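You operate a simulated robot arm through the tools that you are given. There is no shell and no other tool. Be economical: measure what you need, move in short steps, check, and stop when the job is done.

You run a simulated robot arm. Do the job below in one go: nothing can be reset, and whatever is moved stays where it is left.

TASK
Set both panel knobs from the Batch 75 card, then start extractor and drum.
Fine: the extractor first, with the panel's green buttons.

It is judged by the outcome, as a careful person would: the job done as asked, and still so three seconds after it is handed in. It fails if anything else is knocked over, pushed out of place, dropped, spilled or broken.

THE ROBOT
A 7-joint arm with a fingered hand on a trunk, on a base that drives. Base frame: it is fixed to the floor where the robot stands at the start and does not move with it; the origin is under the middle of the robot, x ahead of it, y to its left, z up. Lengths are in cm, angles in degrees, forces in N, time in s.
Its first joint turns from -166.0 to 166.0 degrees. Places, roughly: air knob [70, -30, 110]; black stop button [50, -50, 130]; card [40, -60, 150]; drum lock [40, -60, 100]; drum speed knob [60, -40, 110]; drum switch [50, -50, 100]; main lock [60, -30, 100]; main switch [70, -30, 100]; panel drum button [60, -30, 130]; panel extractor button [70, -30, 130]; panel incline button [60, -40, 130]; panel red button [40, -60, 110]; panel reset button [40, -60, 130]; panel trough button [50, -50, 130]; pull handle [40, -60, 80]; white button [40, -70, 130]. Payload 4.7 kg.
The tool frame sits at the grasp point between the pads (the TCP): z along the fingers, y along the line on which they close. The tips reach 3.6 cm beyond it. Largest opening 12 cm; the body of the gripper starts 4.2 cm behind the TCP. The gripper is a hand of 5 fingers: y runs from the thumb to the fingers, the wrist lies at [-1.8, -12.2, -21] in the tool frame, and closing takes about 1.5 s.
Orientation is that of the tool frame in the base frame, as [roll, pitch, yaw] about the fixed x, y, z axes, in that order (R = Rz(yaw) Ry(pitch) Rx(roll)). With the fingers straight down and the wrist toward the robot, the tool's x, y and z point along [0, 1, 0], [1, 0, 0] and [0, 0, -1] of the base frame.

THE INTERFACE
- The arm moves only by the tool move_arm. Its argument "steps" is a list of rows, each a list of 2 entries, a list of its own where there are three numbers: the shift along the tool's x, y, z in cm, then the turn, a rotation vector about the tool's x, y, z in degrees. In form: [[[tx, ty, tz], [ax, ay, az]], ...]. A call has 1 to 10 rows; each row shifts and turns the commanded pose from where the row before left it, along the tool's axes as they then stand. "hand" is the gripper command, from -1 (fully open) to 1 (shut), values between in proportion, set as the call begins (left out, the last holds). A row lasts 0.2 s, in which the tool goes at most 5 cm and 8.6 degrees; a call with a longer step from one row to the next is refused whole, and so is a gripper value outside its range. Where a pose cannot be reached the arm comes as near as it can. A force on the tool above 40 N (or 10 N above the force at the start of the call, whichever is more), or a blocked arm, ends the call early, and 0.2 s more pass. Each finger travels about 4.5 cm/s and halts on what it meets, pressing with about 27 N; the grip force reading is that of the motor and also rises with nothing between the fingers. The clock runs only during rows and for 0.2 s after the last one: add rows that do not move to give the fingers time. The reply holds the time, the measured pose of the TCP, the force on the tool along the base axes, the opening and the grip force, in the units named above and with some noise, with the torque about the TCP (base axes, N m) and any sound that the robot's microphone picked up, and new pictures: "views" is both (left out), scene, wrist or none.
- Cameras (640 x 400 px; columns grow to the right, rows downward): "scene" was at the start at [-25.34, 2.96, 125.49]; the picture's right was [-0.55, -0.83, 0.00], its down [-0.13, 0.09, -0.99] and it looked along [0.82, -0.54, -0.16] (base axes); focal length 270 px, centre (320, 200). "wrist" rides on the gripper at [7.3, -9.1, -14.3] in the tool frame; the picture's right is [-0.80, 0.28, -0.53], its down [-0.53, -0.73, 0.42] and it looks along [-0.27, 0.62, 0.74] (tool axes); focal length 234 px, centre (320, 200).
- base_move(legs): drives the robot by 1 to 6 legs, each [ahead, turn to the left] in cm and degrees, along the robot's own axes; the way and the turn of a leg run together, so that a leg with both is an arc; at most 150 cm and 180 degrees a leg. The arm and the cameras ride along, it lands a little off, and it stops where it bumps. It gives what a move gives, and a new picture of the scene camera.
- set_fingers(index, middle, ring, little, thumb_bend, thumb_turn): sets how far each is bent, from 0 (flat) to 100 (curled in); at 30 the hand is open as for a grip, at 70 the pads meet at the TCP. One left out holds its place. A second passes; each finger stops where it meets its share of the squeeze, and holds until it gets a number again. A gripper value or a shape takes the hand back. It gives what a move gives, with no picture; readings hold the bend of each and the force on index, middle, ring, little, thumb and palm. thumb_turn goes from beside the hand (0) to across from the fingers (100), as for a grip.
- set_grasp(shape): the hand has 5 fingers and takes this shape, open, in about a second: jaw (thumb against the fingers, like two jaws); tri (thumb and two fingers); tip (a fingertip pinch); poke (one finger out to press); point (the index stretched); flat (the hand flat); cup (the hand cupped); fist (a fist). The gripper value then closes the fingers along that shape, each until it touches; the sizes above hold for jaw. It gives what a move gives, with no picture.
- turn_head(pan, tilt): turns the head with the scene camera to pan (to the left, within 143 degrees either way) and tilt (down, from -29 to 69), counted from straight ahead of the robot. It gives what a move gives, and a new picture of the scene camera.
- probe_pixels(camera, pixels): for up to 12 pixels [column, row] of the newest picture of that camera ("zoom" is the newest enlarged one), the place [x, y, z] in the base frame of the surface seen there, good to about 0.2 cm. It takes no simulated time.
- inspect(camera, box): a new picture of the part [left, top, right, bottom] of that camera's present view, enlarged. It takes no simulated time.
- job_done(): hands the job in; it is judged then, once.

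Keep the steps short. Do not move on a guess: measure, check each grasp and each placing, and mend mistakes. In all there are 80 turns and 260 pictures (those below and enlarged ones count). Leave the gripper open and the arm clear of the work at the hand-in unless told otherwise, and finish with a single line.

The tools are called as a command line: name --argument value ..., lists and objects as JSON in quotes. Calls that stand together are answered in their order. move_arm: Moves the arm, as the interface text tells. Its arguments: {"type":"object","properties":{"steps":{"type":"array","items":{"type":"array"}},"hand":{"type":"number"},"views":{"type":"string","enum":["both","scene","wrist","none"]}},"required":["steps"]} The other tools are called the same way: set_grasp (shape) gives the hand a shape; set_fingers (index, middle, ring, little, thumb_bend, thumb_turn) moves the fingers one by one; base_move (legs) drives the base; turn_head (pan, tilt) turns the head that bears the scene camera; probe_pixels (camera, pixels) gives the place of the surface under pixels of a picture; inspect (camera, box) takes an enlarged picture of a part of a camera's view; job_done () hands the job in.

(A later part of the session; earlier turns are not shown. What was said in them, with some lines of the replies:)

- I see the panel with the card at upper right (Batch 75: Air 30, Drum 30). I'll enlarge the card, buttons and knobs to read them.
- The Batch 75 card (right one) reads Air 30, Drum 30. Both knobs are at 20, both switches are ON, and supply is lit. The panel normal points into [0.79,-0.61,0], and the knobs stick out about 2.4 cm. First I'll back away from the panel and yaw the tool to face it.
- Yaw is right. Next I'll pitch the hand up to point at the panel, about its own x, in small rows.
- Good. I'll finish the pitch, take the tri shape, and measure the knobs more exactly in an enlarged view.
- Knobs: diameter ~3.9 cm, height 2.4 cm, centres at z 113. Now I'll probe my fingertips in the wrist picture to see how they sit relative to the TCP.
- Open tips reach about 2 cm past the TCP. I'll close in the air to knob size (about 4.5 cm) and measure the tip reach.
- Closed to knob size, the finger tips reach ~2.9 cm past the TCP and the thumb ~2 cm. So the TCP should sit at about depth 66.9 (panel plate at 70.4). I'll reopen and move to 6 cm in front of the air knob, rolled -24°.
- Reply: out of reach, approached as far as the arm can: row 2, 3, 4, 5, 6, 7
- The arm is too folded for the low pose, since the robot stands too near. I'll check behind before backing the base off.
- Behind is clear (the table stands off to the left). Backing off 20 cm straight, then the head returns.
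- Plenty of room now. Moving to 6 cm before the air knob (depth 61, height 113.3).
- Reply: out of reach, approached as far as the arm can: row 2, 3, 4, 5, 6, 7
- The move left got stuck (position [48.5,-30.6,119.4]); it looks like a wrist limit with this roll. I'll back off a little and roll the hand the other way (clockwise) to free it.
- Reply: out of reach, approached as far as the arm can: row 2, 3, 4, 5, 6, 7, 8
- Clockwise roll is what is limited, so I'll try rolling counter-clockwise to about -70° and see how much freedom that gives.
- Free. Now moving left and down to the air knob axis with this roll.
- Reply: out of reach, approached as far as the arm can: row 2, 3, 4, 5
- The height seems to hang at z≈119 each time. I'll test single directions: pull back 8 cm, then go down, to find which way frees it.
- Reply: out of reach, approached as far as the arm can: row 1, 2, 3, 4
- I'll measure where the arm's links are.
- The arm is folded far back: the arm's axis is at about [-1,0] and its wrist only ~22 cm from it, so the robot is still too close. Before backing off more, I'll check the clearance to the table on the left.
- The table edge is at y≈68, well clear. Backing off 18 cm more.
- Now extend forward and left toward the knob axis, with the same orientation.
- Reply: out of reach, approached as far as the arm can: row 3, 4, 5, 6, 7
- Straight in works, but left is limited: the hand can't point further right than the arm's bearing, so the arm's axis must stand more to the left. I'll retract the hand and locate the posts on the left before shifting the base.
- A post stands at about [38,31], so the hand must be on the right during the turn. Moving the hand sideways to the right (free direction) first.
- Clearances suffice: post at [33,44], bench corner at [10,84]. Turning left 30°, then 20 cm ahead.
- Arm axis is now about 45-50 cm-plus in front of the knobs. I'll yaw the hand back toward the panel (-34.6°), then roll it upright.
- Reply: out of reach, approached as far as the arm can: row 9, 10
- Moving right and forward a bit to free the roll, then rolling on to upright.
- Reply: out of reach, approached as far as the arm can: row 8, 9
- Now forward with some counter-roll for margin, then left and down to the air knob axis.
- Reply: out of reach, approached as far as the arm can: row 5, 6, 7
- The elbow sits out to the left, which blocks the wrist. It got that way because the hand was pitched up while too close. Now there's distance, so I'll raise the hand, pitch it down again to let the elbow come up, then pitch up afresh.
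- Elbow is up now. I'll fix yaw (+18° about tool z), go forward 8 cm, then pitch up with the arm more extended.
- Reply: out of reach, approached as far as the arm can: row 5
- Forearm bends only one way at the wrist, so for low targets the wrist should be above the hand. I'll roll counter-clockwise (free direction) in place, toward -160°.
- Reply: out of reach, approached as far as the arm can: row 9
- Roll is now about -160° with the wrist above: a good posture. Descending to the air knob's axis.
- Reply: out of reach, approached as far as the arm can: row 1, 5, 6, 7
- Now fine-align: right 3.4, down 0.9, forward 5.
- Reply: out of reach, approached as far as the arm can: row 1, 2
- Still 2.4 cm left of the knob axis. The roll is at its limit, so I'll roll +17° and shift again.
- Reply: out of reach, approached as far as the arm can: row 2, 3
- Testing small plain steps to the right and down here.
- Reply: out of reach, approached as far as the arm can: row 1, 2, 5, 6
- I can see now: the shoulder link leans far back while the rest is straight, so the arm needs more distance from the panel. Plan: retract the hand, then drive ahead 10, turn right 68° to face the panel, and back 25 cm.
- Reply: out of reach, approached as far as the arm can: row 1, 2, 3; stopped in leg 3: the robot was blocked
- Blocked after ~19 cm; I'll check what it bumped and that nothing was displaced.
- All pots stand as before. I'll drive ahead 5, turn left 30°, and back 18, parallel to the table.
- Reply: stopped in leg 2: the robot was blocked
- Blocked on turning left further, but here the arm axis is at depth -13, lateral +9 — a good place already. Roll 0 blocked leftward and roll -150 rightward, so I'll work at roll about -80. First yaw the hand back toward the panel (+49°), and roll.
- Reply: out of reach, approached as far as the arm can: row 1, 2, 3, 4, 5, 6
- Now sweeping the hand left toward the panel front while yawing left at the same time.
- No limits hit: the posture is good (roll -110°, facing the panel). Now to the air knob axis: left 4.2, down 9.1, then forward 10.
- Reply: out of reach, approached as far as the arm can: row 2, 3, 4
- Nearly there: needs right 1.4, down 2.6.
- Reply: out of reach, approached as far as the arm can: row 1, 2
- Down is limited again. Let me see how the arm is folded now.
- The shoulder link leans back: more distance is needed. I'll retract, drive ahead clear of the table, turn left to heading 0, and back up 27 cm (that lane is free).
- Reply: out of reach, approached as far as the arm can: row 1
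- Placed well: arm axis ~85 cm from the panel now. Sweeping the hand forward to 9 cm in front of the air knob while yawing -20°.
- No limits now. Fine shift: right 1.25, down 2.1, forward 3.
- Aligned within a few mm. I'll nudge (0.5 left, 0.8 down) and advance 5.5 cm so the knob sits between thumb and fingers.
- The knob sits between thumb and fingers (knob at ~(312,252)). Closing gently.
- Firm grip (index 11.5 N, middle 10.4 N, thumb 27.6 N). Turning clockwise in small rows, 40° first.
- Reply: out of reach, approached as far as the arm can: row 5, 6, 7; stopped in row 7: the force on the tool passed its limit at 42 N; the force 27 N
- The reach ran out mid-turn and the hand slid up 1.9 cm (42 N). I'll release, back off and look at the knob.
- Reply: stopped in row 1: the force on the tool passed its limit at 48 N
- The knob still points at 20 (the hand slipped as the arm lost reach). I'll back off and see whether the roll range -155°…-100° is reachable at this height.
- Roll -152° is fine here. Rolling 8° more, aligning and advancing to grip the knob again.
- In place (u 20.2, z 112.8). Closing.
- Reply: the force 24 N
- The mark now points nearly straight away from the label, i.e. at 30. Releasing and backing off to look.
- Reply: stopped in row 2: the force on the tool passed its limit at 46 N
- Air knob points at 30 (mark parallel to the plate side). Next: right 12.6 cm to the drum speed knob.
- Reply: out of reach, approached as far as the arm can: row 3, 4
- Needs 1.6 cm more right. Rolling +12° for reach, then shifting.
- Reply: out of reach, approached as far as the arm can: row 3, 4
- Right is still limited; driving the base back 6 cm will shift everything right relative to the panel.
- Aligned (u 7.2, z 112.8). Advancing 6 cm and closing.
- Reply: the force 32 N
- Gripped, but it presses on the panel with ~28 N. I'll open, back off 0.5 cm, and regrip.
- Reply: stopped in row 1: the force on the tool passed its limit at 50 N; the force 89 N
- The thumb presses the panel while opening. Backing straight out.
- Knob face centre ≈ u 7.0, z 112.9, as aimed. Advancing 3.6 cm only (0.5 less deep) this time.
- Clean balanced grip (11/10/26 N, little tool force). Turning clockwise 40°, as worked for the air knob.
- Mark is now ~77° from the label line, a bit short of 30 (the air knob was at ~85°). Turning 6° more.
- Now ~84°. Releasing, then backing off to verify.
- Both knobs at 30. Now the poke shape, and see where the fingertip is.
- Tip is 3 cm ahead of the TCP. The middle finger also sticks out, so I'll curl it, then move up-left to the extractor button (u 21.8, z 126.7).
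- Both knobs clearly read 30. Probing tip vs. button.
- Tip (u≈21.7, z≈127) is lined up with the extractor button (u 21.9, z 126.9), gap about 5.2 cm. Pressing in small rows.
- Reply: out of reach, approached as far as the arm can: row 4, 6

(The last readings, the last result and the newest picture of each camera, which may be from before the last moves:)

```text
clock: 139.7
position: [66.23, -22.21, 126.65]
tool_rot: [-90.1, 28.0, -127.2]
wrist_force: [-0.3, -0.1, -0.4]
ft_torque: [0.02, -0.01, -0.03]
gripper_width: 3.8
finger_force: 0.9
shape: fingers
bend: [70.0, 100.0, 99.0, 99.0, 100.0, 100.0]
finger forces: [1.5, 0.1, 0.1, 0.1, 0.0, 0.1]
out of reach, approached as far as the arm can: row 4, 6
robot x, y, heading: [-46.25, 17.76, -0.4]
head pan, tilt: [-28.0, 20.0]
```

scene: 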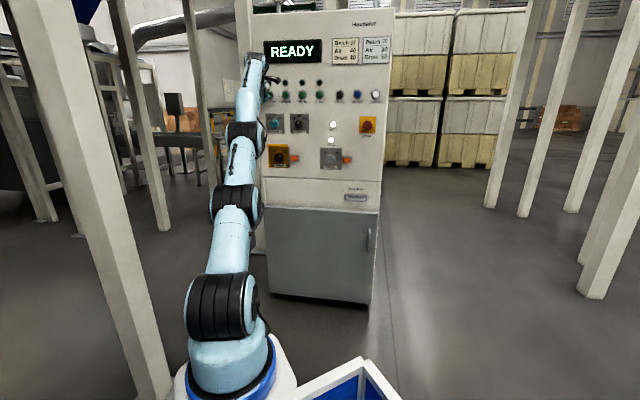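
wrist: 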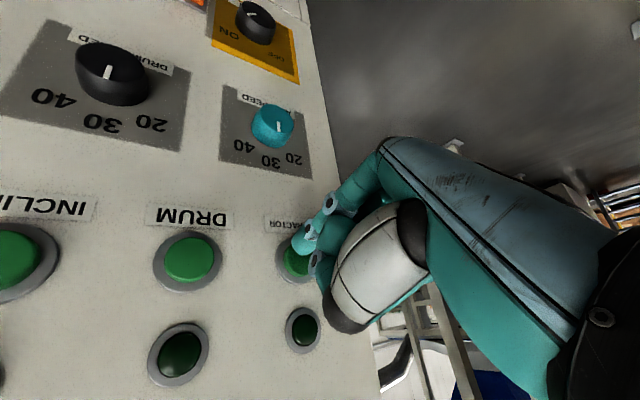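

Just touching, but the arm is at full stretch. I'll retract 8 cm, drive the base 8 cm ahead, and re-approach.

move_arm --steps '[[[0, 0, -4], [0, 0, 0]], [[0, 0, -4], [0, 0, 0]], [[0, 0, -2], [0, 0, 0]], [[4.3, -2.3, 0], [0, 0, 0]]]' --views "none"

base_move --legs '[[8, 0]]'

```text
clock: 140.7
position: [59.77, -21.76, 130.9]
tool_rot: [-90.2, 28.1, -127.3]
wrist_force: [1.0, 1.3, -0.9]
ft_torque: [-0.05, 0.01, -0.08]
gripper_width: 3.85
finger_force: 0.1
shape: fingers
bend: [70.0, 100.0, 99.0, 99.0, 100.0, 100.0]
finger forces: [0.1, 0.0, 0.0, 0.1, 0.0, 0.0]
out of reach, approached as far as the arm can: row 1, 2, 3, 4
robot x, y, heading: [-46.47, 17.74, -0.4]
head pan, tilt: [-28.0, 20.0]
```

```text
clock: 141.7
position: [67.71, -22.01, 130.98]
tool_rot: [-90.2, 28.1, -127.3]
wrist_force: [-14.9, 6.9, -5.5]
ft_torque: [0.14, 0.28, -0.2]
gripper_width: 3.82
finger_force: 7.6
shape: fingers
bend: [70.0, 100.0, 99.0, 99.0, 100.0, 100.0]
finger forces: [16.3, 0.0, 0.0, 0.0, 0.1, 0.0]
robot x, y, heading: [-38.65, 18.05, -0.4]
head pan, tilt: [-28.0, 20.0]
```

scene: 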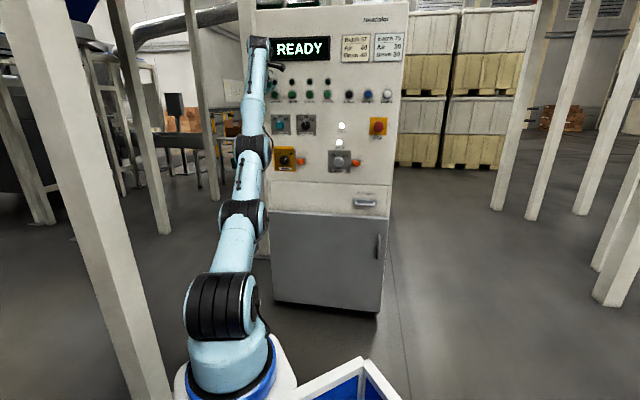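

The retract had stalled (arm near straight), so the tip now touches the panel by the lamp with ~16 N. Pulling straight back.

move_arm --steps '[[[0, 0, -2], [0, 0, 0]], [[0, 0, -3], [0, 0, 0]], [[0, 0, -3], [0, 0, 0]], [[0, 0, -3], [0, 0, 0]], [[0, 0, 0], [0, 0, 0]]]'

```text
clock: 142.9
position: [64.1, -17.8, 136.38]
tool_rot: [-90.4, 28.1, -127.5]
wrist_force: [-0.4, 0.2, 0.4]
ft_torque: [0.03, 0.01, 0.03]
gripper_width: 3.83
finger_force: 0.0
shape: fingers
bend: [70.0, 100.0, 99.0, 99.0, 100.0, 100.0]
finger forces: [0.1, 0.0, 0.0, 0.0, 0.0, 0.0]
out of reach, approached as far as the arm can: row 1, 2, 3, 4
robot x, y, heading: [-38.43, 17.84, -0.2]
head pan, tilt: [-28.0, 20.0]
```

scene: 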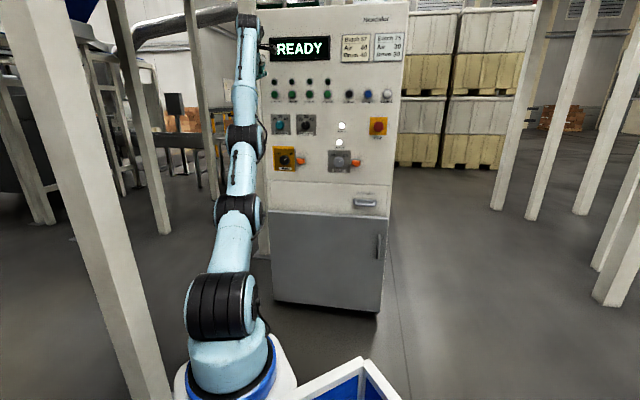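
wrist: 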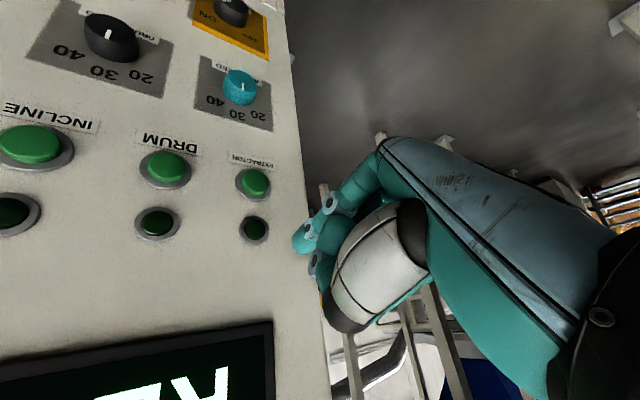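

Lamp and buttons look intact. The arm is near-straight; pulling it toward its shoulder to bend it again.

move_arm --steps '[[[1.23, 0.98, -2.55], [0, 0, 0]], [[1.23, 0.98, -2.55], [0, 0, 0]], [[1.23, 0.98, -2.55], [0, 0, 0]], [[1.23, 0.98, -2.55], [0, 0, 0]], [[1.23, 0.98, -2.55], [0, 0, 0]], [[0, 0, 0], [0, 0, 0]]]' --views "scene"

```text
clock: 144.3
position: [62.09, -16.93, 138.49]
tool_rot: [-90.4, 28.1, -127.5]
wrist_force: [-1.1, 0.0, 0.7]
ft_torque: [-0.02, -0.02, 0.01]
gripper_width: 3.82
finger_force: 0.1
shape: fingers
bend: [70.0, 100.0, 99.0, 99.0, 100.0, 100.0]
finger forces: [0.0, 0.0, 0.0, 0.1, 0.0, 0.0]
out of reach, approached as far as the arm can: row 1, 2, 3, 4, 5
robot x, y, heading: [-38.15, 17.97, -0.3]
head pan, tilt: [-28.0, 20.0]
```

scene: 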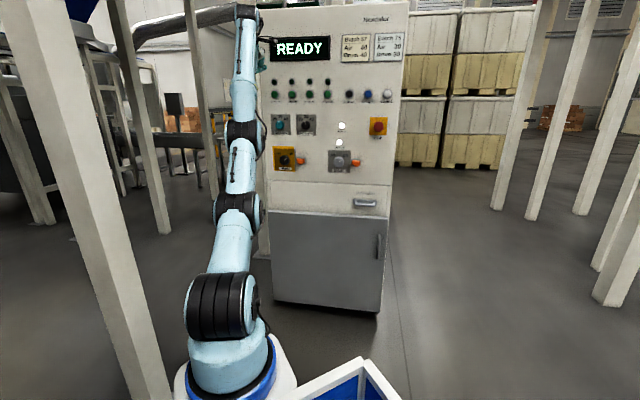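

probe_pixels --camera "scene" --pixels '[[225, 310], [232, 250], [237, 212], [240, 180], [246, 145], [245, 100], [246, 60], [246, 15]]'

```text
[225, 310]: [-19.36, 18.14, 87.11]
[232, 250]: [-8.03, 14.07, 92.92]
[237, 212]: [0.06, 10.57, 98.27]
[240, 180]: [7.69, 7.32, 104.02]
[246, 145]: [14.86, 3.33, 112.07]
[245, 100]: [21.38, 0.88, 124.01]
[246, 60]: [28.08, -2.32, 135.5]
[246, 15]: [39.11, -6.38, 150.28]
```

The arm is near full stretch, with its length fixed at about 92–95 cm, so I'll use the base for distance: back 6.2 cm, then bring the tip to about 1 cm in front of the extractor button.

base_move --legs '[[-6.2, 0]]'

move_arm --steps '[[[0.73, 2.26, 2.08], [0, 0, 0]], [[0.73, 2.26, 2.08], [0, 0, 0]], [[0.73, 2.26, 2.08], [0, 0, 0]], [[0.73, 2.26, 2.08], [0, 0, 0]], [[0.72, 2.26, 2.08], [0, 0, 0]], [[0, 0, 0], [0, 0, 0]]]' --views "wrist"

```text
clock: 145.3
position: [55.78, -16.83, 138.48]
tool_rot: [-90.4, 28.1, -127.4]
wrist_force: [0.6, 0.3, -0.4]
ft_torque: [0.0, -0.02, 0.0]
gripper_width: 3.86
finger_force: 0.1
shape: fingers
bend: [70.0, 100.0, 99.0, 99.0, 100.0, 100.0]
finger forces: [0.0, 0.1, 0.0, 0.0, 0.0, 0.0]
robot x, y, heading: [-44.43, 17.89, -0.4]
head pan, tilt: [-28.0, 20.0]
```

scene: 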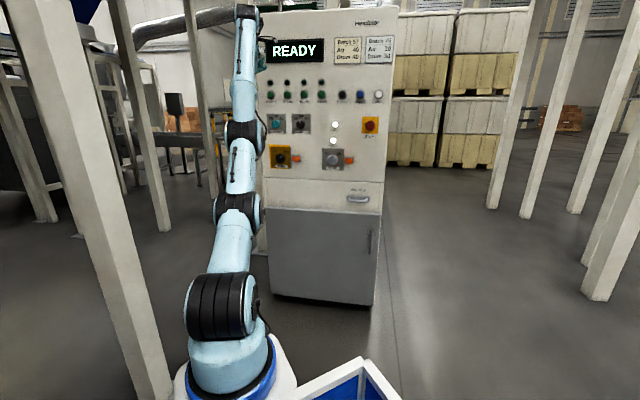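

```text
clock: 146.7
position: [65.8, -21.59, 126.91]
tool_rot: [-90.4, 28.1, -127.5]
wrist_force: [-0.4, 0.6, -1.2]
ft_torque: [-0.01, -0.03, 0.0]
gripper_width: 3.87
finger_force: 0.1
shape: fingers
bend: [70.0, 100.0, 99.0, 99.0, 100.0, 100.0]
finger forces: [0.1, 0.0, 0.1, 0.0, 0.1, 0.0]
out of reach, approached as far as the arm can: row 1
robot x, y, heading: [-44.23, 17.83, -0.4]
head pan, tilt: [-28.0, 20.0]
5 turns are left
```

wrist: 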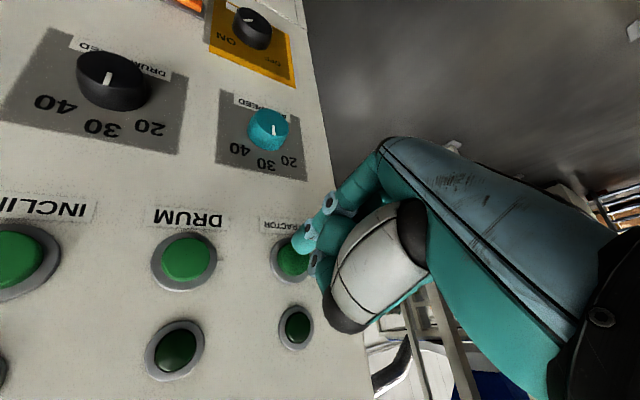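

Tip ~0.7 cm from the extractor button, lined up (TCP u 23.0, z 126.9). Pressing 1 cm in, then easing back and checking the lamp.

move_arm --steps '[[[0, 0, 0.7], [0, 0, 0]], [[0, 0, 0.3], [0, 0, 0]], [[0, 0, 0.3], [0, 0, 0]], [[0, 0, 0.3], [0, 0, 0]], [[0, 0, 0.2], [0, 0, 0]]]' --views "wrist"

move_arm --steps '[[[0, 0, -0.8], [0, 0, 0]], [[0, 0, -0.8], [0, 0, 0]], [[0, 0, 0], [0, 0, 0]]]' --views "wrist"

base_move --legs '[[-2.5, 0]]'

inspect --camera "scene" --box '[245, 30, 345, 120]'

```text
clock: 147.9
position: [66.75, -22.55, 127.18]
tool_rot: [-90.3, 28.1, -127.2]
wrist_force: [-23.8, 13.3, -7.0]
ft_torque: [0.28, 0.4, -0.27]
gripper_width: 3.87
finger_force: 12.9
shape: fingers
bend: [70.0, 100.0, 99.0, 99.0, 100.0, 100.0]
finger forces: [26.4, 0.0, 0.0, 0.1, 0.0, 0.0]
robot x, y, heading: [-44.59, 17.75, -0.4]
head pan, tilt: [-28.0, 20.0]
heard: click
```

wrist: 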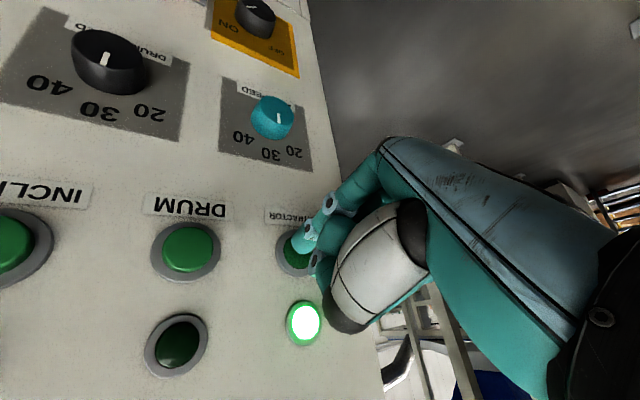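

```text
clock: 148.7
position: [65.75, -21.61, 127.04]
tool_rot: [-90.3, 28.1, -127.4]
wrist_force: [-0.2, 0.6, 0.7]
ft_torque: [0.0, 0.0, 0.01]
gripper_width: 3.83
finger_force: 0.1
shape: fingers
bend: [70.0, 100.0, 99.0, 99.0, 100.0, 100.0]
finger forces: [0.0, 0.2, 0.0, 0.0, 0.0, 0.0]
robot x, y, heading: [-44.39, 17.86, -0.4]
head pan, tilt: [-28.0, 20.0]
```

wrist: 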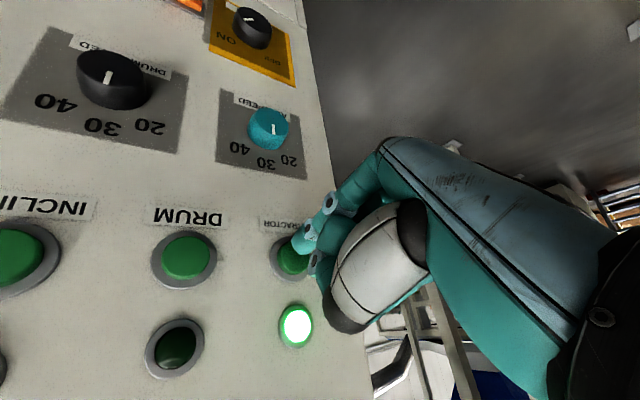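

```text
clock: 149.5
position: [63.27, -21.56, 126.97]
tool_rot: [-90.3, 28.1, -127.3]
wrist_force: [-0.5, 0.0, -0.3]
ft_torque: [0.0, 0.02, 0.02]
gripper_width: 3.83
finger_force: 0.1
shape: fingers
bend: [70.0, 100.0, 99.0, 99.0, 100.0, 100.0]
finger forces: [0.0, 0.2, 0.1, 0.0, 0.0, 0.1]
robot x, y, heading: [-46.53, 18.27, -0.5]
head pan, tilt: [-28.0, 20.0]
```

scene: 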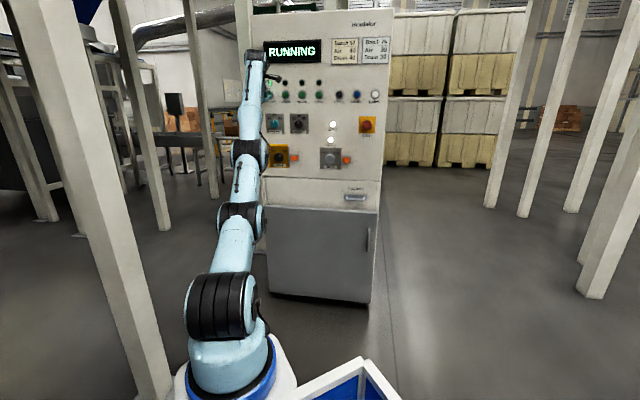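

```text
4.44 times, centred on (295, 75) of scene
4 turns are left
```

zoom: 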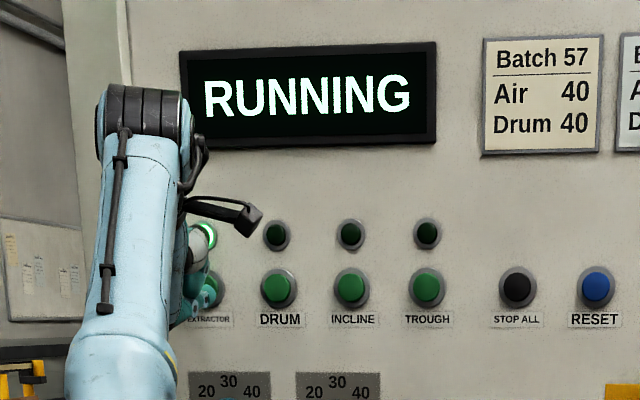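

Click heard, extractor lamp lit, display RUNNING. Now over to the drum button: right 7 cm and slightly forward.

move_arm --steps '[[[2.09, -1.07, 0.6], [0, 0, 0]], [[2.09, -1.07, 0.6], [0, 0, 0]], [[2.09, -1.07, 0.6], [0, 0, 0]], [[0, 0, 0], [0, 0, 0]]]' --views "wrist"

inspect --camera "wrist" --box '[200, 160, 400, 320]'

```text
clock: 150.5
position: [60.23, -28.38, 126.91]
tool_rot: [-90.3, 28.1, -127.3]
wrist_force: [-0.4, 0.1, 0.2]
ft_torque: [0.02, 0.0, 0.01]
gripper_width: 3.82
finger_force: 0.1
shape: fingers
bend: [70.0, 100.0, 99.0, 99.0, 100.0, 100.0]
finger forces: [0.0, 0.0, 0.1, 0.1, 0.0, 0.0]
robot x, y, heading: [-47.13, 17.56, -0.1]
head pan, tilt: [-28.0, 20.0]
```

wrist: 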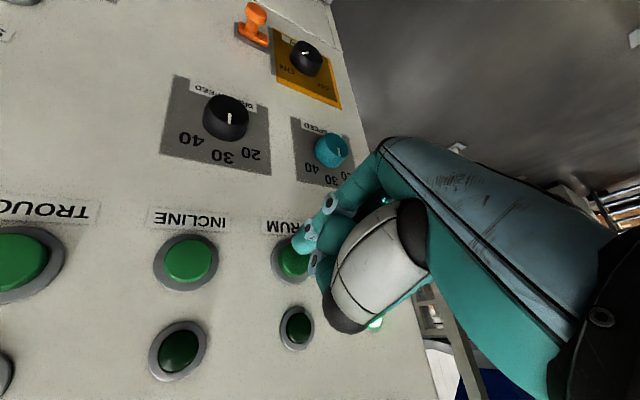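

```text
2.50 times, centred on (300, 240) of wrist
3 turns are left
```

zoom: 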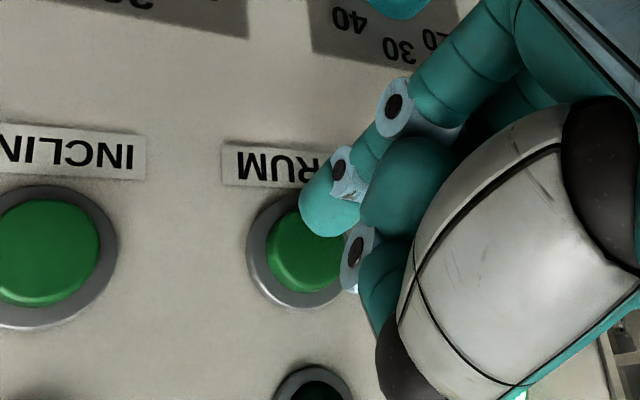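

The view matches the extractor's: tip over the DRUM button, ~1 cm off. Pressing, then easing back.

move_arm --steps '[[[0, 0, 1.0], [0, 0, 0]], [[0, 0, 0.3], [0, 0, 0]], [[0, 0, 0.3], [0, 0, 0]], [[0, 0, 0.3], [0, 0, 0]], [[0, 0, 0.2], [0, 0, 0]]]' --views "wrist"

move_arm --steps '[[[0, 0, -0.8], [0, 0, 0]], [[0, 0, -0.8], [0, 0, 0]], [[0, 0, 0], [0, 0, 0]]]' --views "both"

```text
clock: 151.7
position: [61.72, -29.15, 126.91]
tool_rot: [-90.4, 28.1, -127.4]
wrist_force: [-22.2, 13.3, -5.5]
ft_torque: [0.24, 0.24, -0.24]
gripper_width: 3.74
finger_force: 12.7
shape: fingers
bend: [70.0, 100.0, 99.0, 99.0, 100.0, 100.0]
finger forces: [25.5, 0.0, 0.0, 0.0, 0.1, 0.0]
out of reach, approached as far as the arm can: row 4
robot x, y, heading: [-46.63, 18.08, -0.6]
head pan, tilt: [-28.0, 20.0]
heard: click
```

wrist: 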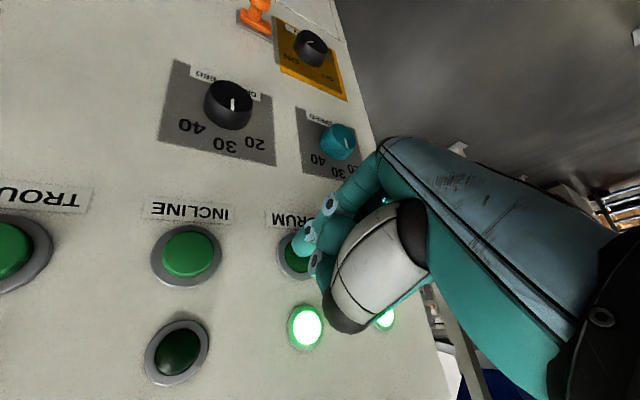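

```text
clock: 152.5
position: [60.47, -28.49, 126.89]
tool_rot: [-90.3, 28.2, -127.4]
wrist_force: [-0.4, 1.1, 0.4]
ft_torque: [0.02, 0.02, -0.02]
gripper_width: 3.84
finger_force: 0.0
shape: fingers
bend: [70.0, 100.0, 99.0, 99.0, 100.0, 100.0]
finger forces: [0.0, 0.1, 0.1, 0.0, 0.0, 0.0]
robot x, y, heading: [-46.96, 17.75, -0.1]
head pan, tilt: [-28.0, 20.0]
2 turns are left
```

scene: 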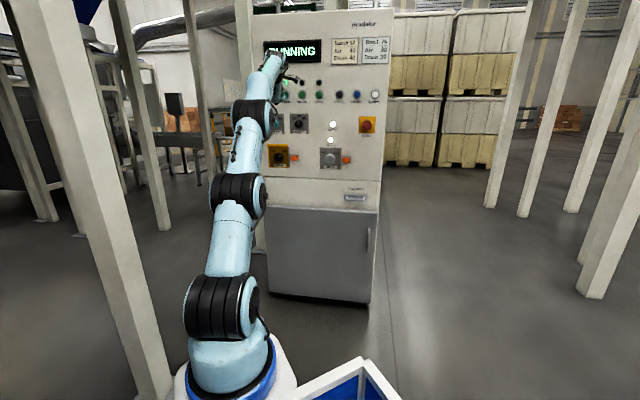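
wrist: 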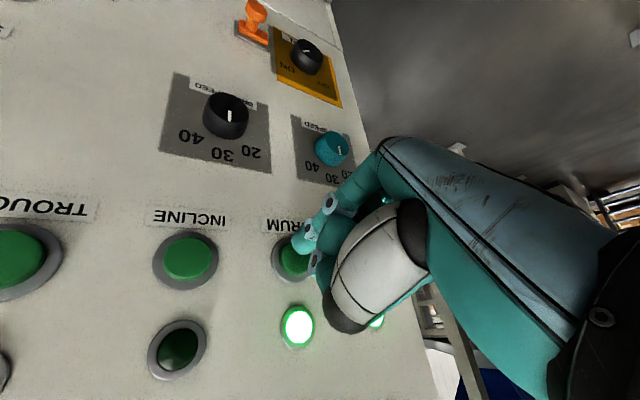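

Both lamps are lit, the display reads RUNNING and both knobs are at 30. Driving back clear of the panel and opening the hand.

base_move --legs '[[-14, 0]]'

set_grasp --shape "jaw"

inspect --camera "scene" --box '[235, 30, 395, 190]'

```text
clock: 153.9
position: [46.21, -28.28, 126.94]
tool_rot: [-90.3, 28.1, -127.2]
wrist_force: [0.2, -0.6, -0.1]
ft_torque: [0.02, 0.0, 0.02]
gripper_width: 3.82
finger_force: 0.1
shape: fingers
bend: [70.0, 100.0, 99.0, 99.0, 100.0, 100.0]
finger forces: [0.0, 0.0, 0.0, 0.1, 0.0, 0.0]
robot x, y, heading: [-61.32, 17.71, -0.4]
head pan, tilt: [-28.0, 20.0]
```

scene: 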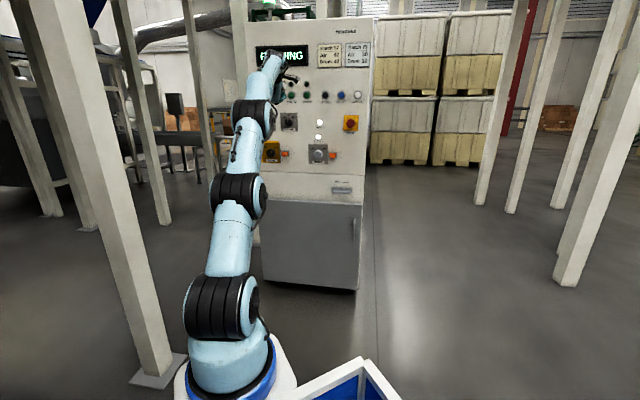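

```text
clock: 154.8
position: [46.27, -28.27, 127.06]
tool_rot: [-90.3, 28.0, -127.3]
wrist_force: [-0.5, 0.1, 0.4]
ft_torque: [0.01, -0.03, -0.06]
gripper_width: 11.98
finger_force: 0.1
shape: jaw
bend: [30.0, 30.0, 30.0, 30.0, 30.0, 98.0]
finger forces: [0.0, 0.1, 0.1, 0.0, 0.1, 0.1]
robot x, y, heading: [-61.73, 17.75, -0.1]
head pan, tilt: [-28.0, 20.0]
```

```text
2.50 times, centred on (315, 110) of scene
1 turns are left
```

zoom: 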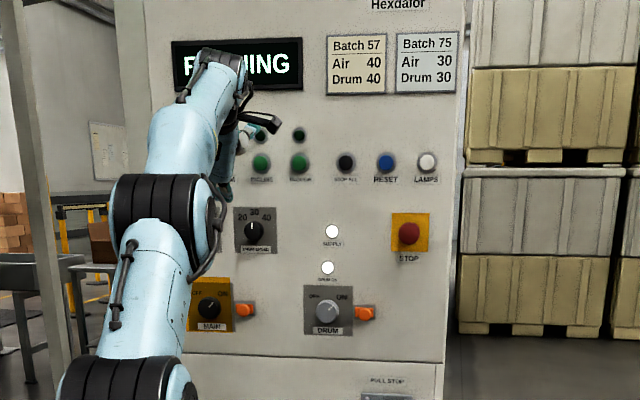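

The panel shows RUNNING, the drum knob is at 30, and the arm is clear with the hand open. Handing in.

job_done

```text
The job is handed in.
```

Both knobs are set to 30 from the Batch 75 card, and the extractor and then the drum were started with their green buttons; both lamps were lit and the panel showed RUNNING.
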